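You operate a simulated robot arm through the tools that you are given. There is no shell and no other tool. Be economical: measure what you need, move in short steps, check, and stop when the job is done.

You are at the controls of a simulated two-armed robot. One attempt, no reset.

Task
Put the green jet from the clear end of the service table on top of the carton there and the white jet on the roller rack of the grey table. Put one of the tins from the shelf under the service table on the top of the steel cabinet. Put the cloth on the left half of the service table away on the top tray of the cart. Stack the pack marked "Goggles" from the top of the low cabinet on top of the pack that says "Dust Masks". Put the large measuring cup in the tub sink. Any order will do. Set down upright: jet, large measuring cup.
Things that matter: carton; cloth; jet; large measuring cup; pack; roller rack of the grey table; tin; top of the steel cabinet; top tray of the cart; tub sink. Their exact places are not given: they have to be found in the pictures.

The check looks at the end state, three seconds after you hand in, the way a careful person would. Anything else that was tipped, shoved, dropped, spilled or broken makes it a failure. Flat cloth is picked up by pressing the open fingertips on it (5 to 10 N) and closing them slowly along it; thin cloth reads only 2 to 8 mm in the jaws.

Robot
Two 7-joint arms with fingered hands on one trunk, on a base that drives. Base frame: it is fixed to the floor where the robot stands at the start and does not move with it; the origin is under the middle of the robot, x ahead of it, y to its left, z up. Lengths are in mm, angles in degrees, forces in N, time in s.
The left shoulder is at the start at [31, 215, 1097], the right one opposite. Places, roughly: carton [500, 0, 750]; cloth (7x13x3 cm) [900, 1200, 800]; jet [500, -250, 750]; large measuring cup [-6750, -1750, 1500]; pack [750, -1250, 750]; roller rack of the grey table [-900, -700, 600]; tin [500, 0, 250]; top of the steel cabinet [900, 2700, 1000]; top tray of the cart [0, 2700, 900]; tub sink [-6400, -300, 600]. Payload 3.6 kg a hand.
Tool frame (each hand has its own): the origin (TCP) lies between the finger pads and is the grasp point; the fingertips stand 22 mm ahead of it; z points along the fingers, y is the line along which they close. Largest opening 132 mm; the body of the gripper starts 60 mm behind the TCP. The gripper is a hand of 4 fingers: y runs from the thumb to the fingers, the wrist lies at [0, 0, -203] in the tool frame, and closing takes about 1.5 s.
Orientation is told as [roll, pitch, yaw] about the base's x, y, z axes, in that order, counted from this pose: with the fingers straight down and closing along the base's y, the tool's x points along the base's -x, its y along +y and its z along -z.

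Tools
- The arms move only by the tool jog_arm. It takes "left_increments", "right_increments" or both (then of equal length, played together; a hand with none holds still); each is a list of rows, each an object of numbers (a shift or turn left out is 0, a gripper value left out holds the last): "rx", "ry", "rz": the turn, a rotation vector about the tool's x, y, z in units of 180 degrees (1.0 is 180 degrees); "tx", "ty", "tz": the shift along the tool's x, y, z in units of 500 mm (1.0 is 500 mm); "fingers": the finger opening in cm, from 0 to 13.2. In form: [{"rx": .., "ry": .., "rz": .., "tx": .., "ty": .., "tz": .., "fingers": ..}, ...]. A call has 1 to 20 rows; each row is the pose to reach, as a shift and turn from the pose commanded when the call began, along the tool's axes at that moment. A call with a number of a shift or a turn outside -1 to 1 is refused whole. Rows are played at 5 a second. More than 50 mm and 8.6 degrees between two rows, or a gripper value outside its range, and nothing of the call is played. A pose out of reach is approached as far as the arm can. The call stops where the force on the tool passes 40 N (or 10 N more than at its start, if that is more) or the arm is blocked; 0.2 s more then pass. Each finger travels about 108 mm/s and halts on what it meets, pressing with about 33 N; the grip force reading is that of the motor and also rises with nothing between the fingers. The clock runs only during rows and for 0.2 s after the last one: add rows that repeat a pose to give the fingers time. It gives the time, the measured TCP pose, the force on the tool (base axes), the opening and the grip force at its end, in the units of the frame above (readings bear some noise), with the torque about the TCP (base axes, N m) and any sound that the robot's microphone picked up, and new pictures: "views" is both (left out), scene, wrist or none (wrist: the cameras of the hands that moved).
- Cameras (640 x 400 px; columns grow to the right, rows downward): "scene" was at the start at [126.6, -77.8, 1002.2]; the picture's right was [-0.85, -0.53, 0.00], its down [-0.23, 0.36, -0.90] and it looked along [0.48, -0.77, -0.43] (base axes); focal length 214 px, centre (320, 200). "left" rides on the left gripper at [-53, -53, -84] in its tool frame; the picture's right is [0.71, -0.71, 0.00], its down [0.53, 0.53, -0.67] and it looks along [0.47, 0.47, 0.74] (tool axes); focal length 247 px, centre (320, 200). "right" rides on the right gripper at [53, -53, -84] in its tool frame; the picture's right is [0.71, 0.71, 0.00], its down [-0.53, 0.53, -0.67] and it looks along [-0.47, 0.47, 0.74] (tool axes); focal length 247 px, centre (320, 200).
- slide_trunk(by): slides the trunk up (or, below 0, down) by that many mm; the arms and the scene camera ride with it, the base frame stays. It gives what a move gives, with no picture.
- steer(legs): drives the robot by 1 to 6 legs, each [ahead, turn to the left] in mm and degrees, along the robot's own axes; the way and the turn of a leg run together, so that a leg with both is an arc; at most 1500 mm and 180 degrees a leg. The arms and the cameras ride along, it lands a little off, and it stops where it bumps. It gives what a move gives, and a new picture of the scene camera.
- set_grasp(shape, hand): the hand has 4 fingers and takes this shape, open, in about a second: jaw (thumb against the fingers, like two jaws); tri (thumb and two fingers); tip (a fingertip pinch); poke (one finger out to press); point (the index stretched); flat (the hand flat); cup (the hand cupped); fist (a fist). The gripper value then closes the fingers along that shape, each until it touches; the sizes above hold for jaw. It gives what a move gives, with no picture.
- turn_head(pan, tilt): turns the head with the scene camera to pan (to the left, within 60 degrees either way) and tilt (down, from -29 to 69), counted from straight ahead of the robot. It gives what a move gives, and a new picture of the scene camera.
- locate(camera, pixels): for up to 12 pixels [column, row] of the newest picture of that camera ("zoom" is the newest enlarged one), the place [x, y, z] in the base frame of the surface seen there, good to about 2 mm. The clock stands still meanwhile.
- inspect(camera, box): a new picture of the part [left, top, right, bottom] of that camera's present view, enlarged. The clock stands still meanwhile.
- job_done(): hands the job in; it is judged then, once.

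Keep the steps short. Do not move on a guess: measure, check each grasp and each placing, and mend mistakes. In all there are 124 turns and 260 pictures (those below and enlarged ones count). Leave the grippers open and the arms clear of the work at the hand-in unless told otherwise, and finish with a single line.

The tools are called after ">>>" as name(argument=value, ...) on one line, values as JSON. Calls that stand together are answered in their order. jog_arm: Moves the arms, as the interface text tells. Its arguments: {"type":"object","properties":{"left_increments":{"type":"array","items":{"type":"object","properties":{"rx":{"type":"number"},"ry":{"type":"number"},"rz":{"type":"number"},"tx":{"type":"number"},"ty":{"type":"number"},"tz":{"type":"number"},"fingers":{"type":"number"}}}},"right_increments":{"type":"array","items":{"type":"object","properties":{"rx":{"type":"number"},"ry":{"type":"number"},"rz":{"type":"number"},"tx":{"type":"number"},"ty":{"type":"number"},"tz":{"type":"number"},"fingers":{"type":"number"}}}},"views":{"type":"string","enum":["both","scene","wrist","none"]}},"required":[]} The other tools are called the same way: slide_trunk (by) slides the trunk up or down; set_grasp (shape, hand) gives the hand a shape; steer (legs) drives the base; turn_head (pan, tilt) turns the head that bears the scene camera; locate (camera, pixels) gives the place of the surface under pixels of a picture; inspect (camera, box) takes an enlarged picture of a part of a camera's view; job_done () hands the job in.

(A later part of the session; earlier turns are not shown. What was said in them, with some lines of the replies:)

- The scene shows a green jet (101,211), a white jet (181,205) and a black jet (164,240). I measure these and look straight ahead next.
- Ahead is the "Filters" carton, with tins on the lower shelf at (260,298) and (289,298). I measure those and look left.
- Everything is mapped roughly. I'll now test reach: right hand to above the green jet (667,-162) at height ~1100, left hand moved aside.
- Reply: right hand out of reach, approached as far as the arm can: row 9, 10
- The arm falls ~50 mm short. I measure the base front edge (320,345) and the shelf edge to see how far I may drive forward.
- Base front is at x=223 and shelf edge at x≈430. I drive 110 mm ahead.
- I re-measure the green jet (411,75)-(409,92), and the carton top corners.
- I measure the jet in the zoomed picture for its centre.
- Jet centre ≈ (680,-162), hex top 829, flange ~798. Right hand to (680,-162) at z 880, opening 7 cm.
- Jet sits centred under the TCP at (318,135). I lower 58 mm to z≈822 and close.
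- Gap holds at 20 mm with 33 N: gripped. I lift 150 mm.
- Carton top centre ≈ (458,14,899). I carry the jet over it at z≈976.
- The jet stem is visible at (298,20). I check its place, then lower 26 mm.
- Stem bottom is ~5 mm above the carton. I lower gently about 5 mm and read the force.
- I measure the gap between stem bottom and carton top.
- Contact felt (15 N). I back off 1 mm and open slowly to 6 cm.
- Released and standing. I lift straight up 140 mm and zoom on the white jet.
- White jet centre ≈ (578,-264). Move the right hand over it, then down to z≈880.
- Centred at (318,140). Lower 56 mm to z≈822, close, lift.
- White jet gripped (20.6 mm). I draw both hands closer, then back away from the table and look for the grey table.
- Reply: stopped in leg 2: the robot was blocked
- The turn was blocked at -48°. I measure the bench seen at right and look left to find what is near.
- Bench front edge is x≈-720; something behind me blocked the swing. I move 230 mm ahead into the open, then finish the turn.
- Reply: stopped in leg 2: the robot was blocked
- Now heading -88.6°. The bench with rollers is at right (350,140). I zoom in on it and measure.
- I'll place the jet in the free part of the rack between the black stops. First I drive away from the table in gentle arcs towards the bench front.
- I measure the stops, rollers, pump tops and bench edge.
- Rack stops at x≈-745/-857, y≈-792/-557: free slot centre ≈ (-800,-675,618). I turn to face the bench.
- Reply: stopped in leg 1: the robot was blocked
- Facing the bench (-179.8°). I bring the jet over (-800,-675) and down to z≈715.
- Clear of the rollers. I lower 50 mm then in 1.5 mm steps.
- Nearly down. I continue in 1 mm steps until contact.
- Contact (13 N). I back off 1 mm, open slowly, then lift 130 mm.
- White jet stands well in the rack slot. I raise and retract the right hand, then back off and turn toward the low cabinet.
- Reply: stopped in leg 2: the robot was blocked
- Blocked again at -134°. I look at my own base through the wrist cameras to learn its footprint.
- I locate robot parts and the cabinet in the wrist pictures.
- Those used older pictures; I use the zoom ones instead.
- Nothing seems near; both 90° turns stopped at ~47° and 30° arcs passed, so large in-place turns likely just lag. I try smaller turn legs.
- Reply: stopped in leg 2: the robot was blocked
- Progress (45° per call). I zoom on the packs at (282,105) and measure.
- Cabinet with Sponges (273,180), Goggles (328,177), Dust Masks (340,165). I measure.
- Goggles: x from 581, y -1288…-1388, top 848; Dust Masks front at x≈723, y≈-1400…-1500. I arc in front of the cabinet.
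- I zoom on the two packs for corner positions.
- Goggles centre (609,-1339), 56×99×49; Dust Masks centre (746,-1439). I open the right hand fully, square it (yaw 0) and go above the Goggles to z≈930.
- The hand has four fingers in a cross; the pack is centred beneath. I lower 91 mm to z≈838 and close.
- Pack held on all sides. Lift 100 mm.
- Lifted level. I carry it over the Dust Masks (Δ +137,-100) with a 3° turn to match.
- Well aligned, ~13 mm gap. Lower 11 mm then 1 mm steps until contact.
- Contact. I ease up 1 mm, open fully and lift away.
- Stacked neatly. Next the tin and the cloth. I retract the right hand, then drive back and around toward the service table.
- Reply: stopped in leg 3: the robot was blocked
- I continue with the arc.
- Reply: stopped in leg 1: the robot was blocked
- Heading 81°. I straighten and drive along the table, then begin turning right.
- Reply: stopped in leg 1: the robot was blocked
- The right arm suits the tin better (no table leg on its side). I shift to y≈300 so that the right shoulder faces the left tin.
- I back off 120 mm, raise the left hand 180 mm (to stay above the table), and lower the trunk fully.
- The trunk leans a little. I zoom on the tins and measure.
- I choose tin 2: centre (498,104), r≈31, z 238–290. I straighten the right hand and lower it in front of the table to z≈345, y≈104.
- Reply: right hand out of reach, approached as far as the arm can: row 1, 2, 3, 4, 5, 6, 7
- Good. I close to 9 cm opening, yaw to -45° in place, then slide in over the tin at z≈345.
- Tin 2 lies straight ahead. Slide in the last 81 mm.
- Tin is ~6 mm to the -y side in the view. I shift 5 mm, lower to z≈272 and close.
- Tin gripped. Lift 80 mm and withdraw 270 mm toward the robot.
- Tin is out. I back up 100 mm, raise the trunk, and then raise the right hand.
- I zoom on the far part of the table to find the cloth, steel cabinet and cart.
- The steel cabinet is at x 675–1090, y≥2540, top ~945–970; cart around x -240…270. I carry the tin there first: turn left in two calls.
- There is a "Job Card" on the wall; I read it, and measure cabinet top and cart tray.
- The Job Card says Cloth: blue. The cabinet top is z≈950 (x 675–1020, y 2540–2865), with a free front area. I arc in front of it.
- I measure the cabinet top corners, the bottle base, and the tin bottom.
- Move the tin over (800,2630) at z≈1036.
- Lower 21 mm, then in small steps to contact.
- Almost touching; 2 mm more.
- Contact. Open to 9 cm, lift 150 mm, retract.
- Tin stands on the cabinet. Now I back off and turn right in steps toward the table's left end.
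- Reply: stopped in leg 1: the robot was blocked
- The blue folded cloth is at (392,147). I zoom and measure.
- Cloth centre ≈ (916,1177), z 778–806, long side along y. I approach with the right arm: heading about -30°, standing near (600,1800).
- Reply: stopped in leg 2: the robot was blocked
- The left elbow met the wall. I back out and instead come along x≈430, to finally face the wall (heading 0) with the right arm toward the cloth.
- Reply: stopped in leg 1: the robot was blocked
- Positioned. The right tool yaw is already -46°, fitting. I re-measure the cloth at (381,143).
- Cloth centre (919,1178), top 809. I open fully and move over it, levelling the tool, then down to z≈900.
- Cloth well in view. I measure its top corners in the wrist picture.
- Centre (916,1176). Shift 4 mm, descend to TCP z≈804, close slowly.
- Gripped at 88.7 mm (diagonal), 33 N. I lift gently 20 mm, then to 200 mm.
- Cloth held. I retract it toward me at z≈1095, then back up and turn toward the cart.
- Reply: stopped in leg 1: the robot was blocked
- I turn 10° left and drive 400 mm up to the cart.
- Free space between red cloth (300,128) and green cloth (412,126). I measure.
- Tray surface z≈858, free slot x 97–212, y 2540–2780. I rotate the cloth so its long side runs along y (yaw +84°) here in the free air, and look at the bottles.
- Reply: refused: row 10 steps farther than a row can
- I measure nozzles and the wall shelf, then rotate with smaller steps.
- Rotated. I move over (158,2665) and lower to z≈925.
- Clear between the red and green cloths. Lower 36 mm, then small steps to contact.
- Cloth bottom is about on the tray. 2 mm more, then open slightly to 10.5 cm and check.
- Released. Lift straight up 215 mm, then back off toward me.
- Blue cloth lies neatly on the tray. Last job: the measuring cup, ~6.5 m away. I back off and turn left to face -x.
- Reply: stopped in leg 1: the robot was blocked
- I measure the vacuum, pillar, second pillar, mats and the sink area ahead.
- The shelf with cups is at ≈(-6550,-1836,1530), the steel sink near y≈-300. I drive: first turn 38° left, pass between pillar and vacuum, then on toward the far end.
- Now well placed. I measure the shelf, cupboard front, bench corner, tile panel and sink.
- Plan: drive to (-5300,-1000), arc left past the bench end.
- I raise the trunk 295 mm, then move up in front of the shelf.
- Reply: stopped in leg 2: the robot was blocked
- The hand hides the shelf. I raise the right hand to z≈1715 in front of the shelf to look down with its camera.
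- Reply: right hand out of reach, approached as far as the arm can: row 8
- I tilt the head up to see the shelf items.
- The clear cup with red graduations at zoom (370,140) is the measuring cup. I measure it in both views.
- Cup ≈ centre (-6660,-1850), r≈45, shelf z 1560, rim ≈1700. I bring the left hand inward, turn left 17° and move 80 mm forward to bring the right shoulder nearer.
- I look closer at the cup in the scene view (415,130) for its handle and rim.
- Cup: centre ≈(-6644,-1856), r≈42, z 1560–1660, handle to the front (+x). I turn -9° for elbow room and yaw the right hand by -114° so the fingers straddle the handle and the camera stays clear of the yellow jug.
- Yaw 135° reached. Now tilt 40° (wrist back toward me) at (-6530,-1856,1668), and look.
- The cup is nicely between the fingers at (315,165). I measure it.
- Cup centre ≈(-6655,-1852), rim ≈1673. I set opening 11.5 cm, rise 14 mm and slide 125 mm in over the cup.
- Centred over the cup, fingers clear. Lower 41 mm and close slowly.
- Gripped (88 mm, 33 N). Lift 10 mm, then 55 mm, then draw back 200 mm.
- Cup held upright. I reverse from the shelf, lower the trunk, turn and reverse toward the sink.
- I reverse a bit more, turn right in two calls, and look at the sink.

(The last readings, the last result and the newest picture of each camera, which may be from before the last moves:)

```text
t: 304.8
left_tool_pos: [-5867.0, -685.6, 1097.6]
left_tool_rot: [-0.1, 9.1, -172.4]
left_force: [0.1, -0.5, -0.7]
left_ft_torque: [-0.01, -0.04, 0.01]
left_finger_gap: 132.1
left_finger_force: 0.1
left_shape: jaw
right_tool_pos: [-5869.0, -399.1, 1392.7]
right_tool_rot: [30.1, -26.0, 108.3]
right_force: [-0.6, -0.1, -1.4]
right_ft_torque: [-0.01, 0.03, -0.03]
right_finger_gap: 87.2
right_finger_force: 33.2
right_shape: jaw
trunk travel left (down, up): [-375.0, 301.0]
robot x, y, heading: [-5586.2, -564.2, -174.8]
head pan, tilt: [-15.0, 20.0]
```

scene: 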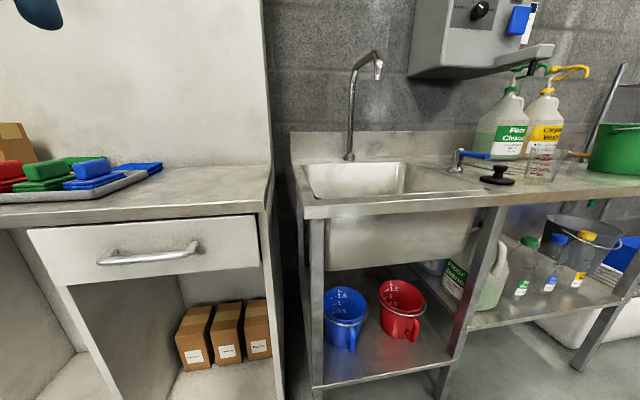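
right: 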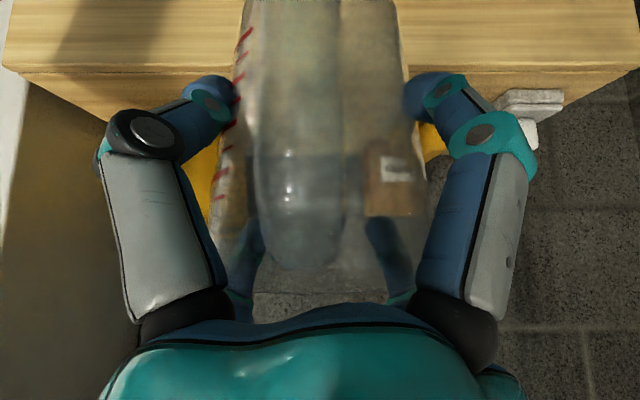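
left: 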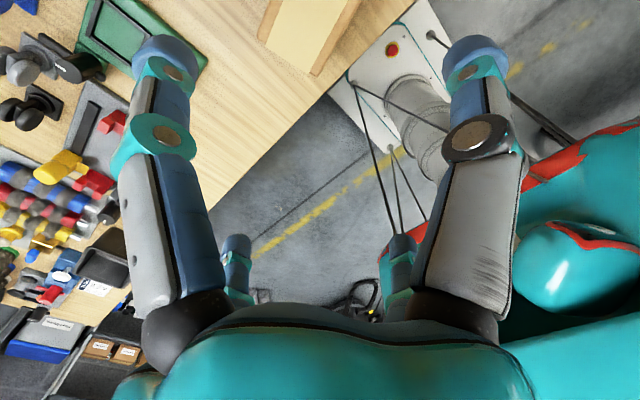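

The steel sink bowl is at (355,180). I measure its rim and floor.

>>> locate(camera="scene", pixels=[[308, 165], [403, 163], [318, 196], [400, 192], [355, 176], [350, 190], [380, 180], [330, 170], [310, 213], [475, 205], [355, 165], [378, 65]])

>>> inspect(camera="scene", box=[280, 130, 480, 230])

```text
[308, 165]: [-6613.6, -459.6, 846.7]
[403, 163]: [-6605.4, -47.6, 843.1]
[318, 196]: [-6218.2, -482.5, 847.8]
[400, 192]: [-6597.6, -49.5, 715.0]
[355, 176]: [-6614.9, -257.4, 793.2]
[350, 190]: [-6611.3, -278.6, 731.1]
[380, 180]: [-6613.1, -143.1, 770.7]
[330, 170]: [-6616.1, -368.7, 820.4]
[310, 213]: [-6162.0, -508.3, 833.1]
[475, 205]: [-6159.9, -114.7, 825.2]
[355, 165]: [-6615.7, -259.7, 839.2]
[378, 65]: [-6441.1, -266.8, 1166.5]
```

```text
3.20 times, centred on (380, 180) of scene
```

zoom: 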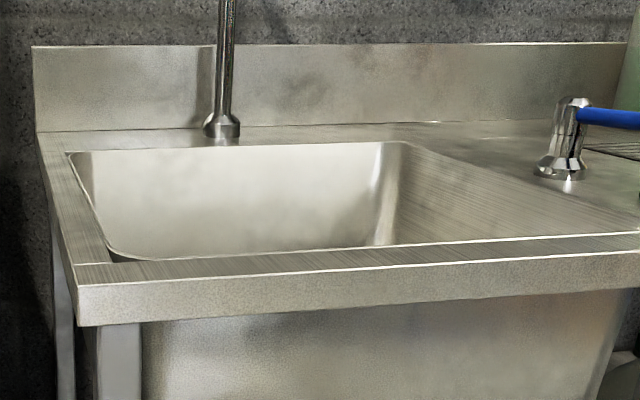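

Bowl: rim z≈847, x -6218…-6614, y -470…-48; spout over (-6441,-267). I'll set the cup down at ≈(-6490,-160). Drive 310 mm closer and rotate the hand 25° about the vertical.

>>> steer(legs=[[310, 0]])

>>> jog_arm(right_increments=[{"rx": -0.0158, "ry": 0.0158, "rz": -0.0266}, {"rx": -0.0316, "ry": 0.0316, "rz": -0.0532}, {"rx": -0.0474, "ry": 0.0474, "rz": -0.0798}, {"rx": -0.0632, "ry": 0.0632, "rz": -0.1064}, {"rx": -0.0632, "ry": 0.0632, "rz": -0.1064}], views="none")

>>> turn_head(pan=-20, tilt=35)

```text
t: 306.8
left_tool_pos: [-6172.8, -714.7, 1097.2]
left_tool_rot: [-0.2, 9.3, -172.1]
left_force: [-0.2, 1.5, -0.3]
left_ft_torque: [-0.01, -0.03, 0.02]
left_finger_gap: 131.8
left_finger_force: 0.0
left_shape: jaw
right_tool_pos: [-6175.8, -427.9, 1391.7]
right_tool_rot: [30.0, -25.9, 108.7]
right_force: [0.6, 0.0, -0.7]
right_ft_torque: [0.02, -0.01, -0.02]
right_finger_gap: 87.3
right_finger_force: 33.2
right_shape: jaw
trunk travel left (down, up): [-375.0, 301.0]
robot x, y, heading: [-5888.4, -591.0, -174.4]
head pan, tilt: [-15.0, 20.0]
```

scene: 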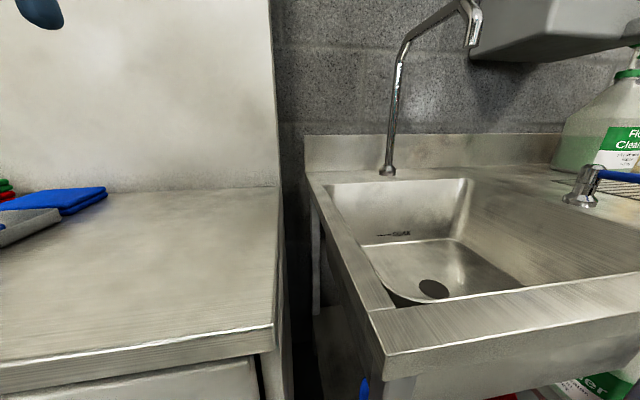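

```text
t: 308.0
left_tool_pos: [-6170.8, -715.7, 1098.4]
left_tool_rot: [-0.1, 9.1, -172.2]
left_force: [0.5, 0.2, 0.6]
left_ft_torque: [-0.02, 0.05, -0.01]
left_finger_gap: 132.2
left_finger_force: 0.0
left_shape: jaw
right_tool_pos: [-6174.5, -427.7, 1394.1]
right_tool_rot: [30.6, -25.8, 133.4]
right_force: [0.2, 0.5, -0.8]
right_ft_torque: [0.0, 0.0, 0.03]
right_finger_gap: 87.4
right_finger_force: 33.0
right_shape: jaw
trunk travel left (down, up): [-375.0, 301.0]
robot x, y, heading: [-5892.7, -593.5, -174.1]
head pan, tilt: [-15.0, 20.0]
```

```text
t: 308.8
left_tool_pos: [-6172.1, -715.7, 1098.1]
left_tool_rot: [0.0, 9.1, -172.1]
left_force: [0.4, -0.4, 0.9]
left_ft_torque: [0.01, 0.02, -0.02]
left_finger_gap: 131.8
left_finger_force: 0.0
left_shape: jaw
right_tool_pos: [-6174.1, -428.6, 1391.8]
right_tool_rot: [30.7, -25.8, 133.4]
right_force: [-0.2, 0.0, -0.6]
right_ft_torque: [-0.03, 0.01, 0.01]
right_finger_gap: 87.8
right_finger_force: 33.1
right_shape: jaw
trunk travel left (down, up): [-375.0, 301.0]
robot x, y, heading: [-5891.2, -594.5, -174.3]
head pan, tilt: [-20.0, 35.0]
```

scene: 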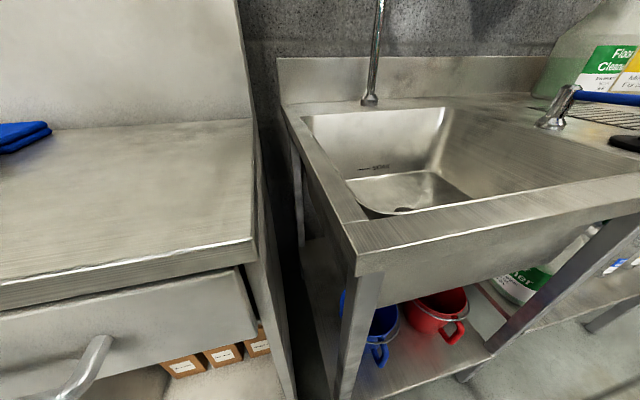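

I measure the bowl floor and walls from here.

>>> locate(camera="scene", pixels=[[395, 185], [440, 190], [402, 209], [352, 181], [425, 174], [465, 200], [375, 190], [447, 110], [415, 150], [384, 20]])

```text
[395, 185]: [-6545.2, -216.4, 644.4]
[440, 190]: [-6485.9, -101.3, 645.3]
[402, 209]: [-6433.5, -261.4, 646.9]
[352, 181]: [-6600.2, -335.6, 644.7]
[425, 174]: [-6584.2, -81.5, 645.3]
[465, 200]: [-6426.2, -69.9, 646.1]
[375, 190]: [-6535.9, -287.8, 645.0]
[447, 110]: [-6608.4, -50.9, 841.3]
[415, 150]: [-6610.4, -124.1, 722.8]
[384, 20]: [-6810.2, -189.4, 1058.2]
```

Bowl floor z≈645. I bring the cup: sideways to y≈-165, down to 1150, forward to x≈-6490, then down to ≈1060.

>>> jog_arm(right_increments=[{"tx": -0.0566, "ty": -0.0666, "tz": -0.0059}, {"tx": -0.1133, "ty": -0.1333, "tz": -0.0117}, {"tx": -0.1699, "ty": -0.1999, "tz": -0.0176}, {"tx": -0.2265, "ty": -0.2665, "tz": -0.0235}, {"tx": -0.2832, "ty": -0.3332, "tz": -0.0293}, {"tx": -0.3398, "ty": -0.3998, "tz": -0.0352}, {"tx": -0.2961, "ty": -0.4435, "tz": 0.0383}, {"tx": -0.2524, "ty": -0.4872, "tz": 0.1118}, {"tx": -0.2088, "ty": -0.5308, "tz": 0.1854}, {"tx": -0.1651, "ty": -0.5745, "tz": 0.2589}, {"tx": -0.1214, "ty": -0.6182, "tz": 0.3324}, {"tx": -0.1767, "ty": -0.5762, "tz": 0.3901}, {"tx": -0.2321, "ty": -0.5343, "tz": 0.4478}, {"tx": -0.2874, "ty": -0.4923, "tz": 0.5055}, {"tx": -0.3428, "ty": -0.4503, "tz": 0.5631}, {"tx": -0.3981, "ty": -0.4084, "tz": 0.6208}, {"tx": -0.4535, "ty": -0.3664, "tz": 0.6785}, {"tx": -0.5088, "ty": -0.3244, "tz": 0.7362}, {"tx": -0.4678, "ty": -0.3654, "tz": 0.8051}, {"tx": -0.4268, "ty": -0.4064, "tz": 0.874}], views="scene")

```text
t: 313.0
left_tool_pos: [-6172.9, -714.1, 1098.8]
left_tool_rot: [-0.1, 9.2, -172.1]
left_force: [1.0, 0.7, 0.6]
left_ft_torque: [0.01, -0.02, 0.0]
left_finger_gap: 131.6
left_finger_force: 0.0
left_shape: jaw
right_tool_pos: [-6484.0, -171.8, 1052.0]
right_tool_rot: [30.7, -25.7, 133.3]
right_force: [-0.4, 0.9, -1.4]
right_ft_torque: [0.01, -0.01, 0.0]
right_finger_gap: 87.1
right_finger_force: 32.8
right_shape: jaw
right hand out of reach, approached as far as the arm can: row 4, 5, 6, 7, 8
trunk travel left (down, up): [-375.0, 301.0]
robot x, y, heading: [-5888.7, -595.2, -174.3]
head pan, tilt: [-20.0, 35.0]
```

scene: 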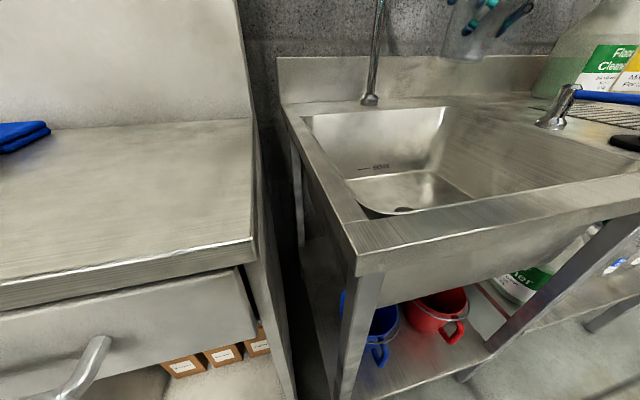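

Cup is right of the spout. I lower 300 mm into the bowl.

>>> jog_arm(right_increments=[{"tx": 0.039, "ty": -0.039, "tz": 0.0657}, {"tx": 0.078, "ty": -0.078, "tz": 0.1313}, {"tx": 0.117, "ty": -0.117, "tz": 0.197}, {"tx": 0.156, "ty": -0.156, "tz": 0.2627}, {"tx": 0.195, "ty": -0.195, "tz": 0.3283}, {"tx": 0.234, "ty": -0.234, "tz": 0.394}, {"tx": 0.273, "ty": -0.273, "tz": 0.4596}])

>>> inspect(camera="scene", box=[300, 50, 540, 240])

```text
t: 314.6
left_tool_pos: [-6170.9, -715.3, 1098.4]
left_tool_rot: [-0.1, 9.2, -172.1]
left_force: [-0.2, -0.9, 0.1]
left_ft_torque: [0.02, -0.04, 0.01]
left_finger_gap: 132.0
left_finger_force: 0.1
left_shape: jaw
right_tool_pos: [-6479.0, -176.9, 748.6]
right_tool_rot: [30.6, -25.8, 133.6]
right_force: [0.4, 0.3, -0.5]
right_ft_torque: [0.01, 0.0, 0.03]
right_finger_gap: 87.0
right_finger_force: 33.1
right_shape: jaw
trunk travel left (down, up): [-375.0, 301.0]
robot x, y, heading: [-5891.0, -594.2, -174.6]
head pan, tilt: [-20.0, 35.0]
```

scene: 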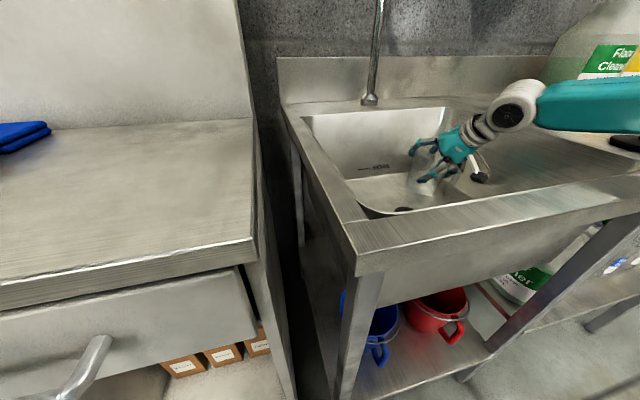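
right: 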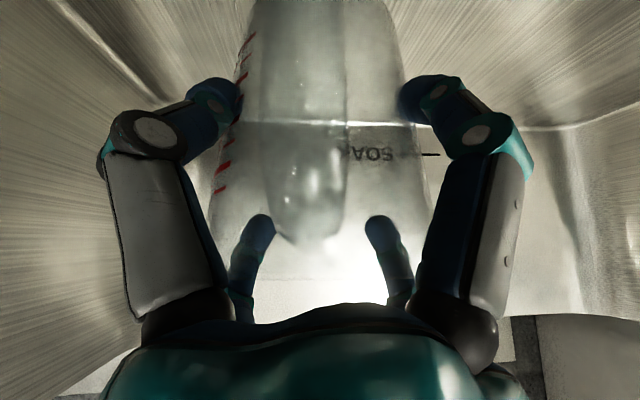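

```text
2.11 times, centred on (420, 145) of scene
```

zoom: 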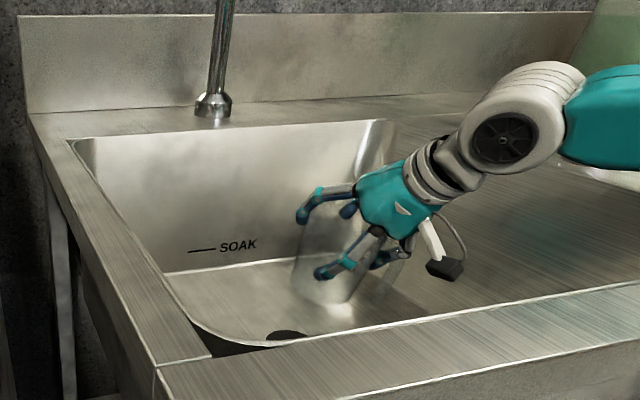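

Lower 15 mm and then in 2 mm steps to contact.

>>> jog_arm(right_increments=[{"tx": 0.0137, "ty": -0.0137, "tz": 0.023}, {"tx": 0.0155, "ty": -0.0155, "tz": 0.026}, {"tx": 0.0173, "ty": -0.0173, "tz": 0.0291}, {"tx": 0.0182, "ty": -0.0182, "tz": 0.0306}, {"tx": 0.0191, "ty": -0.0191, "tz": 0.0321}], views="none")

```text
t: 315.8
left_tool_pos: [-6170.8, -714.8, 1097.3]
left_tool_rot: [-0.1, 9.1, -172.2]
left_force: [-0.1, 0.5, -0.3]
left_ft_torque: [-0.04, 0.01, 0.02]
left_finger_gap: 132.1
left_finger_force: 0.0
left_shape: jaw
right_tool_pos: [-6481.1, -175.2, 731.6]
right_tool_rot: [30.6, -25.6, 133.6]
right_force: [0.1, 0.6, 0.6]
right_ft_torque: [0.03, -0.1, -0.03]
right_finger_gap: 86.7
right_finger_force: 32.7
right_shape: jaw
trunk travel left (down, up): [-375.0, 301.0]
robot x, y, heading: [-5890.1, -595.8, -174.2]
head pan, tilt: [-20.0, 35.0]
```

Nearly there; 4 mm more in 1 mm steps.

>>> jog_arm(right_increments=[{"tx": 0.0009, "ty": -0.0009, "tz": 0.0015}, {"tx": 0.0018, "ty": -0.0018, "tz": 0.0031}, {"tx": 0.0027, "ty": -0.0027, "tz": 0.0046}], views="wrist")

```text
t: 316.6
left_tool_pos: [-6170.7, -715.8, 1098.7]
left_tool_rot: [-0.3, 9.2, -172.1]
left_force: [0.4, -0.4, -0.1]
left_ft_torque: [0.01, 0.02, -0.03]
left_finger_gap: 132.0
left_finger_force: 0.0
left_shape: jaw
right_tool_pos: [-6479.6, -176.5, 731.5]
right_tool_rot: [30.7, -26.0, 133.3]
right_force: [0.3, 0.0, 8.8]
right_ft_torque: [0.04, -0.25, -0.01]
right_finger_gap: 86.8
right_finger_force: 33.0
right_shape: jaw
trunk travel left (down, up): [-375.0, 301.0]
robot x, y, heading: [-5889.2, -593.6, -174.1]
head pan, tilt: [-20.0, 35.0]
```

right: 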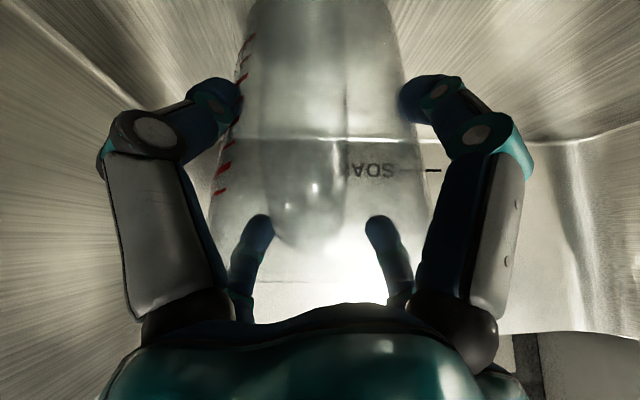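

Contact (8.8 N). Open slowly to 11.5 cm, then rise vertically 270 mm.

>>> jog_arm(right_increments=[{"fingers": 9}, {"fingers": 9.5}, {"fingers": 10}, {"fingers": 10.8}, {"fingers": 11.5}, {"fingers": 11.5}, {"tx": -0.009, "ty": 0.009, "tz": -0.0153}, {"tx": -0.027, "ty": 0.027, "tz": -0.046}, {"tx": -0.055, "ty": 0.055, "tz": -0.092}, {"tx": -0.096, "ty": 0.096, "tz": -0.161}, {"tx": -0.137, "ty": 0.137, "tz": -0.23}, {"tx": -0.178, "ty": 0.178, "tz": -0.299}, {"tx": -0.219, "ty": 0.219, "tz": -0.368}], views="scene")

>>> inspect(camera="scene", box=[300, 50, 540, 240])

```text
t: 319.4
left_tool_pos: [-6171.9, -716.2, 1097.7]
left_tool_rot: [-0.2, 9.1, -172.1]
left_force: [1.1, 0.3, -0.1]
left_ft_torque: [-0.01, 0.03, -0.02]
left_finger_gap: 131.9
left_finger_force: 0.1
left_shape: jaw
right_tool_pos: [-6483.9, -171.9, 969.2]
right_tool_rot: [30.5, -25.7, 133.4]
right_force: [-1.0, -0.4, 0.2]
right_ft_torque: [0.01, 0.02, 0.0]
right_finger_gap: 114.6
right_finger_force: 0.0
right_shape: jaw
trunk travel left (down, up): [-375.0, 301.0]
robot x, y, heading: [-5890.4, -591.9, -174.1]
head pan, tilt: [-20.0, 35.0]
```

scene: 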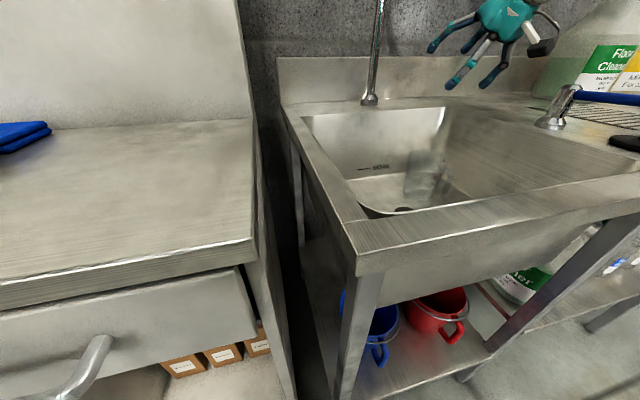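

```text
2.11 times, centred on (420, 145) of scene
```

zoom: 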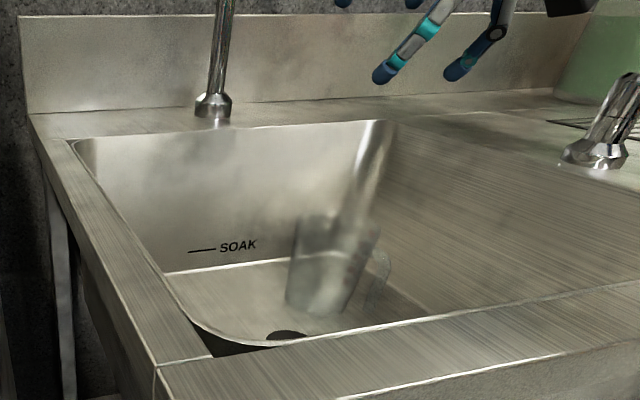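

The cup stands upright in the tub sink. I draw the hand up and back clear, then hand in.

>>> jog_arm(right_increments=[{"tx": -0.041, "ty": 0.041, "tz": -0.069}, {"tx": -0.091, "ty": 0.091, "tz": -0.145}, {"tx": -0.04, "ty": 0.052, "tz": -0.198}, {"tx": 0.011, "ty": 0.013, "tz": -0.251}, {"tx": 0.062, "ty": -0.026, "tz": -0.305}, {"tx": 0.113, "ty": -0.064, "tz": -0.358}, {"tx": 0.164, "ty": -0.103, "tz": -0.411, "fingers": 13.2}, {"tx": 0.164, "ty": -0.103, "tz": -0.411}], views="scene")

```text
refused: row 2 steps farther than a row can; nothing moved
```

>>> jog_arm(right_increments=[{"tx": -0.035, "ty": 0.035, "tz": -0.06}, {"tx": -0.07, "ty": 0.07, "tz": -0.12}, {"tx": -0.025, "ty": 0.035, "tz": -0.168}, {"tx": 0.02, "ty": 0.0, "tz": -0.216}, {"tx": 0.065, "ty": -0.035, "tz": -0.264}, {"tx": 0.11, "ty": -0.07, "tz": -0.312}, {"tx": 0.155, "ty": -0.105, "tz": -0.36, "fingers": 13.2}, {"tx": 0.155, "ty": -0.105, "tz": -0.36}], views="scene")

```text
t: 321.2
left_tool_pos: [-6171.9, -715.6, 1098.4]
left_tool_rot: [-0.1, 9.2, -172.2]
left_force: [-0.7, 0.1, 0.8]
left_ft_torque: [-0.03, 0.01, -0.02]
left_finger_gap: 132.0
left_finger_force: 0.0
left_shape: jaw
right_tool_pos: [-6297.8, -169.6, 1049.6]
right_tool_rot: [30.6, -25.7, 133.5]
right_force: [0.3, 0.8, 0.0]
right_ft_torque: [0.0, 0.0, -0.01]
right_finger_gap: 132.0
right_finger_force: 0.1
right_shape: jaw
trunk travel left (down, up): [-375.0, 301.0]
robot x, y, heading: [-5892.6, -594.1, -174.2]
head pan, tilt: [-20.0, 35.0]
```

scene: 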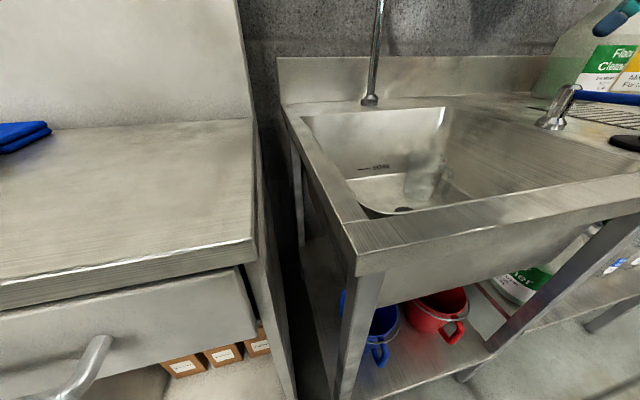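

All the placements are made, the grippers are open and the arms are clear. I hand in.

>>> job_done()

```text
The job is handed in.
```

All six items were placed and the job is handed in: green jet on the carton, white jet in the roller rack slot, tin on the steel cabinet, blue cloth on the cart's top tray, Goggles on Dust Masks, and the measuring cup upright in the tub sink; the left arm bumped the wall near the table end while driving, with nothing seen to be disturbed.
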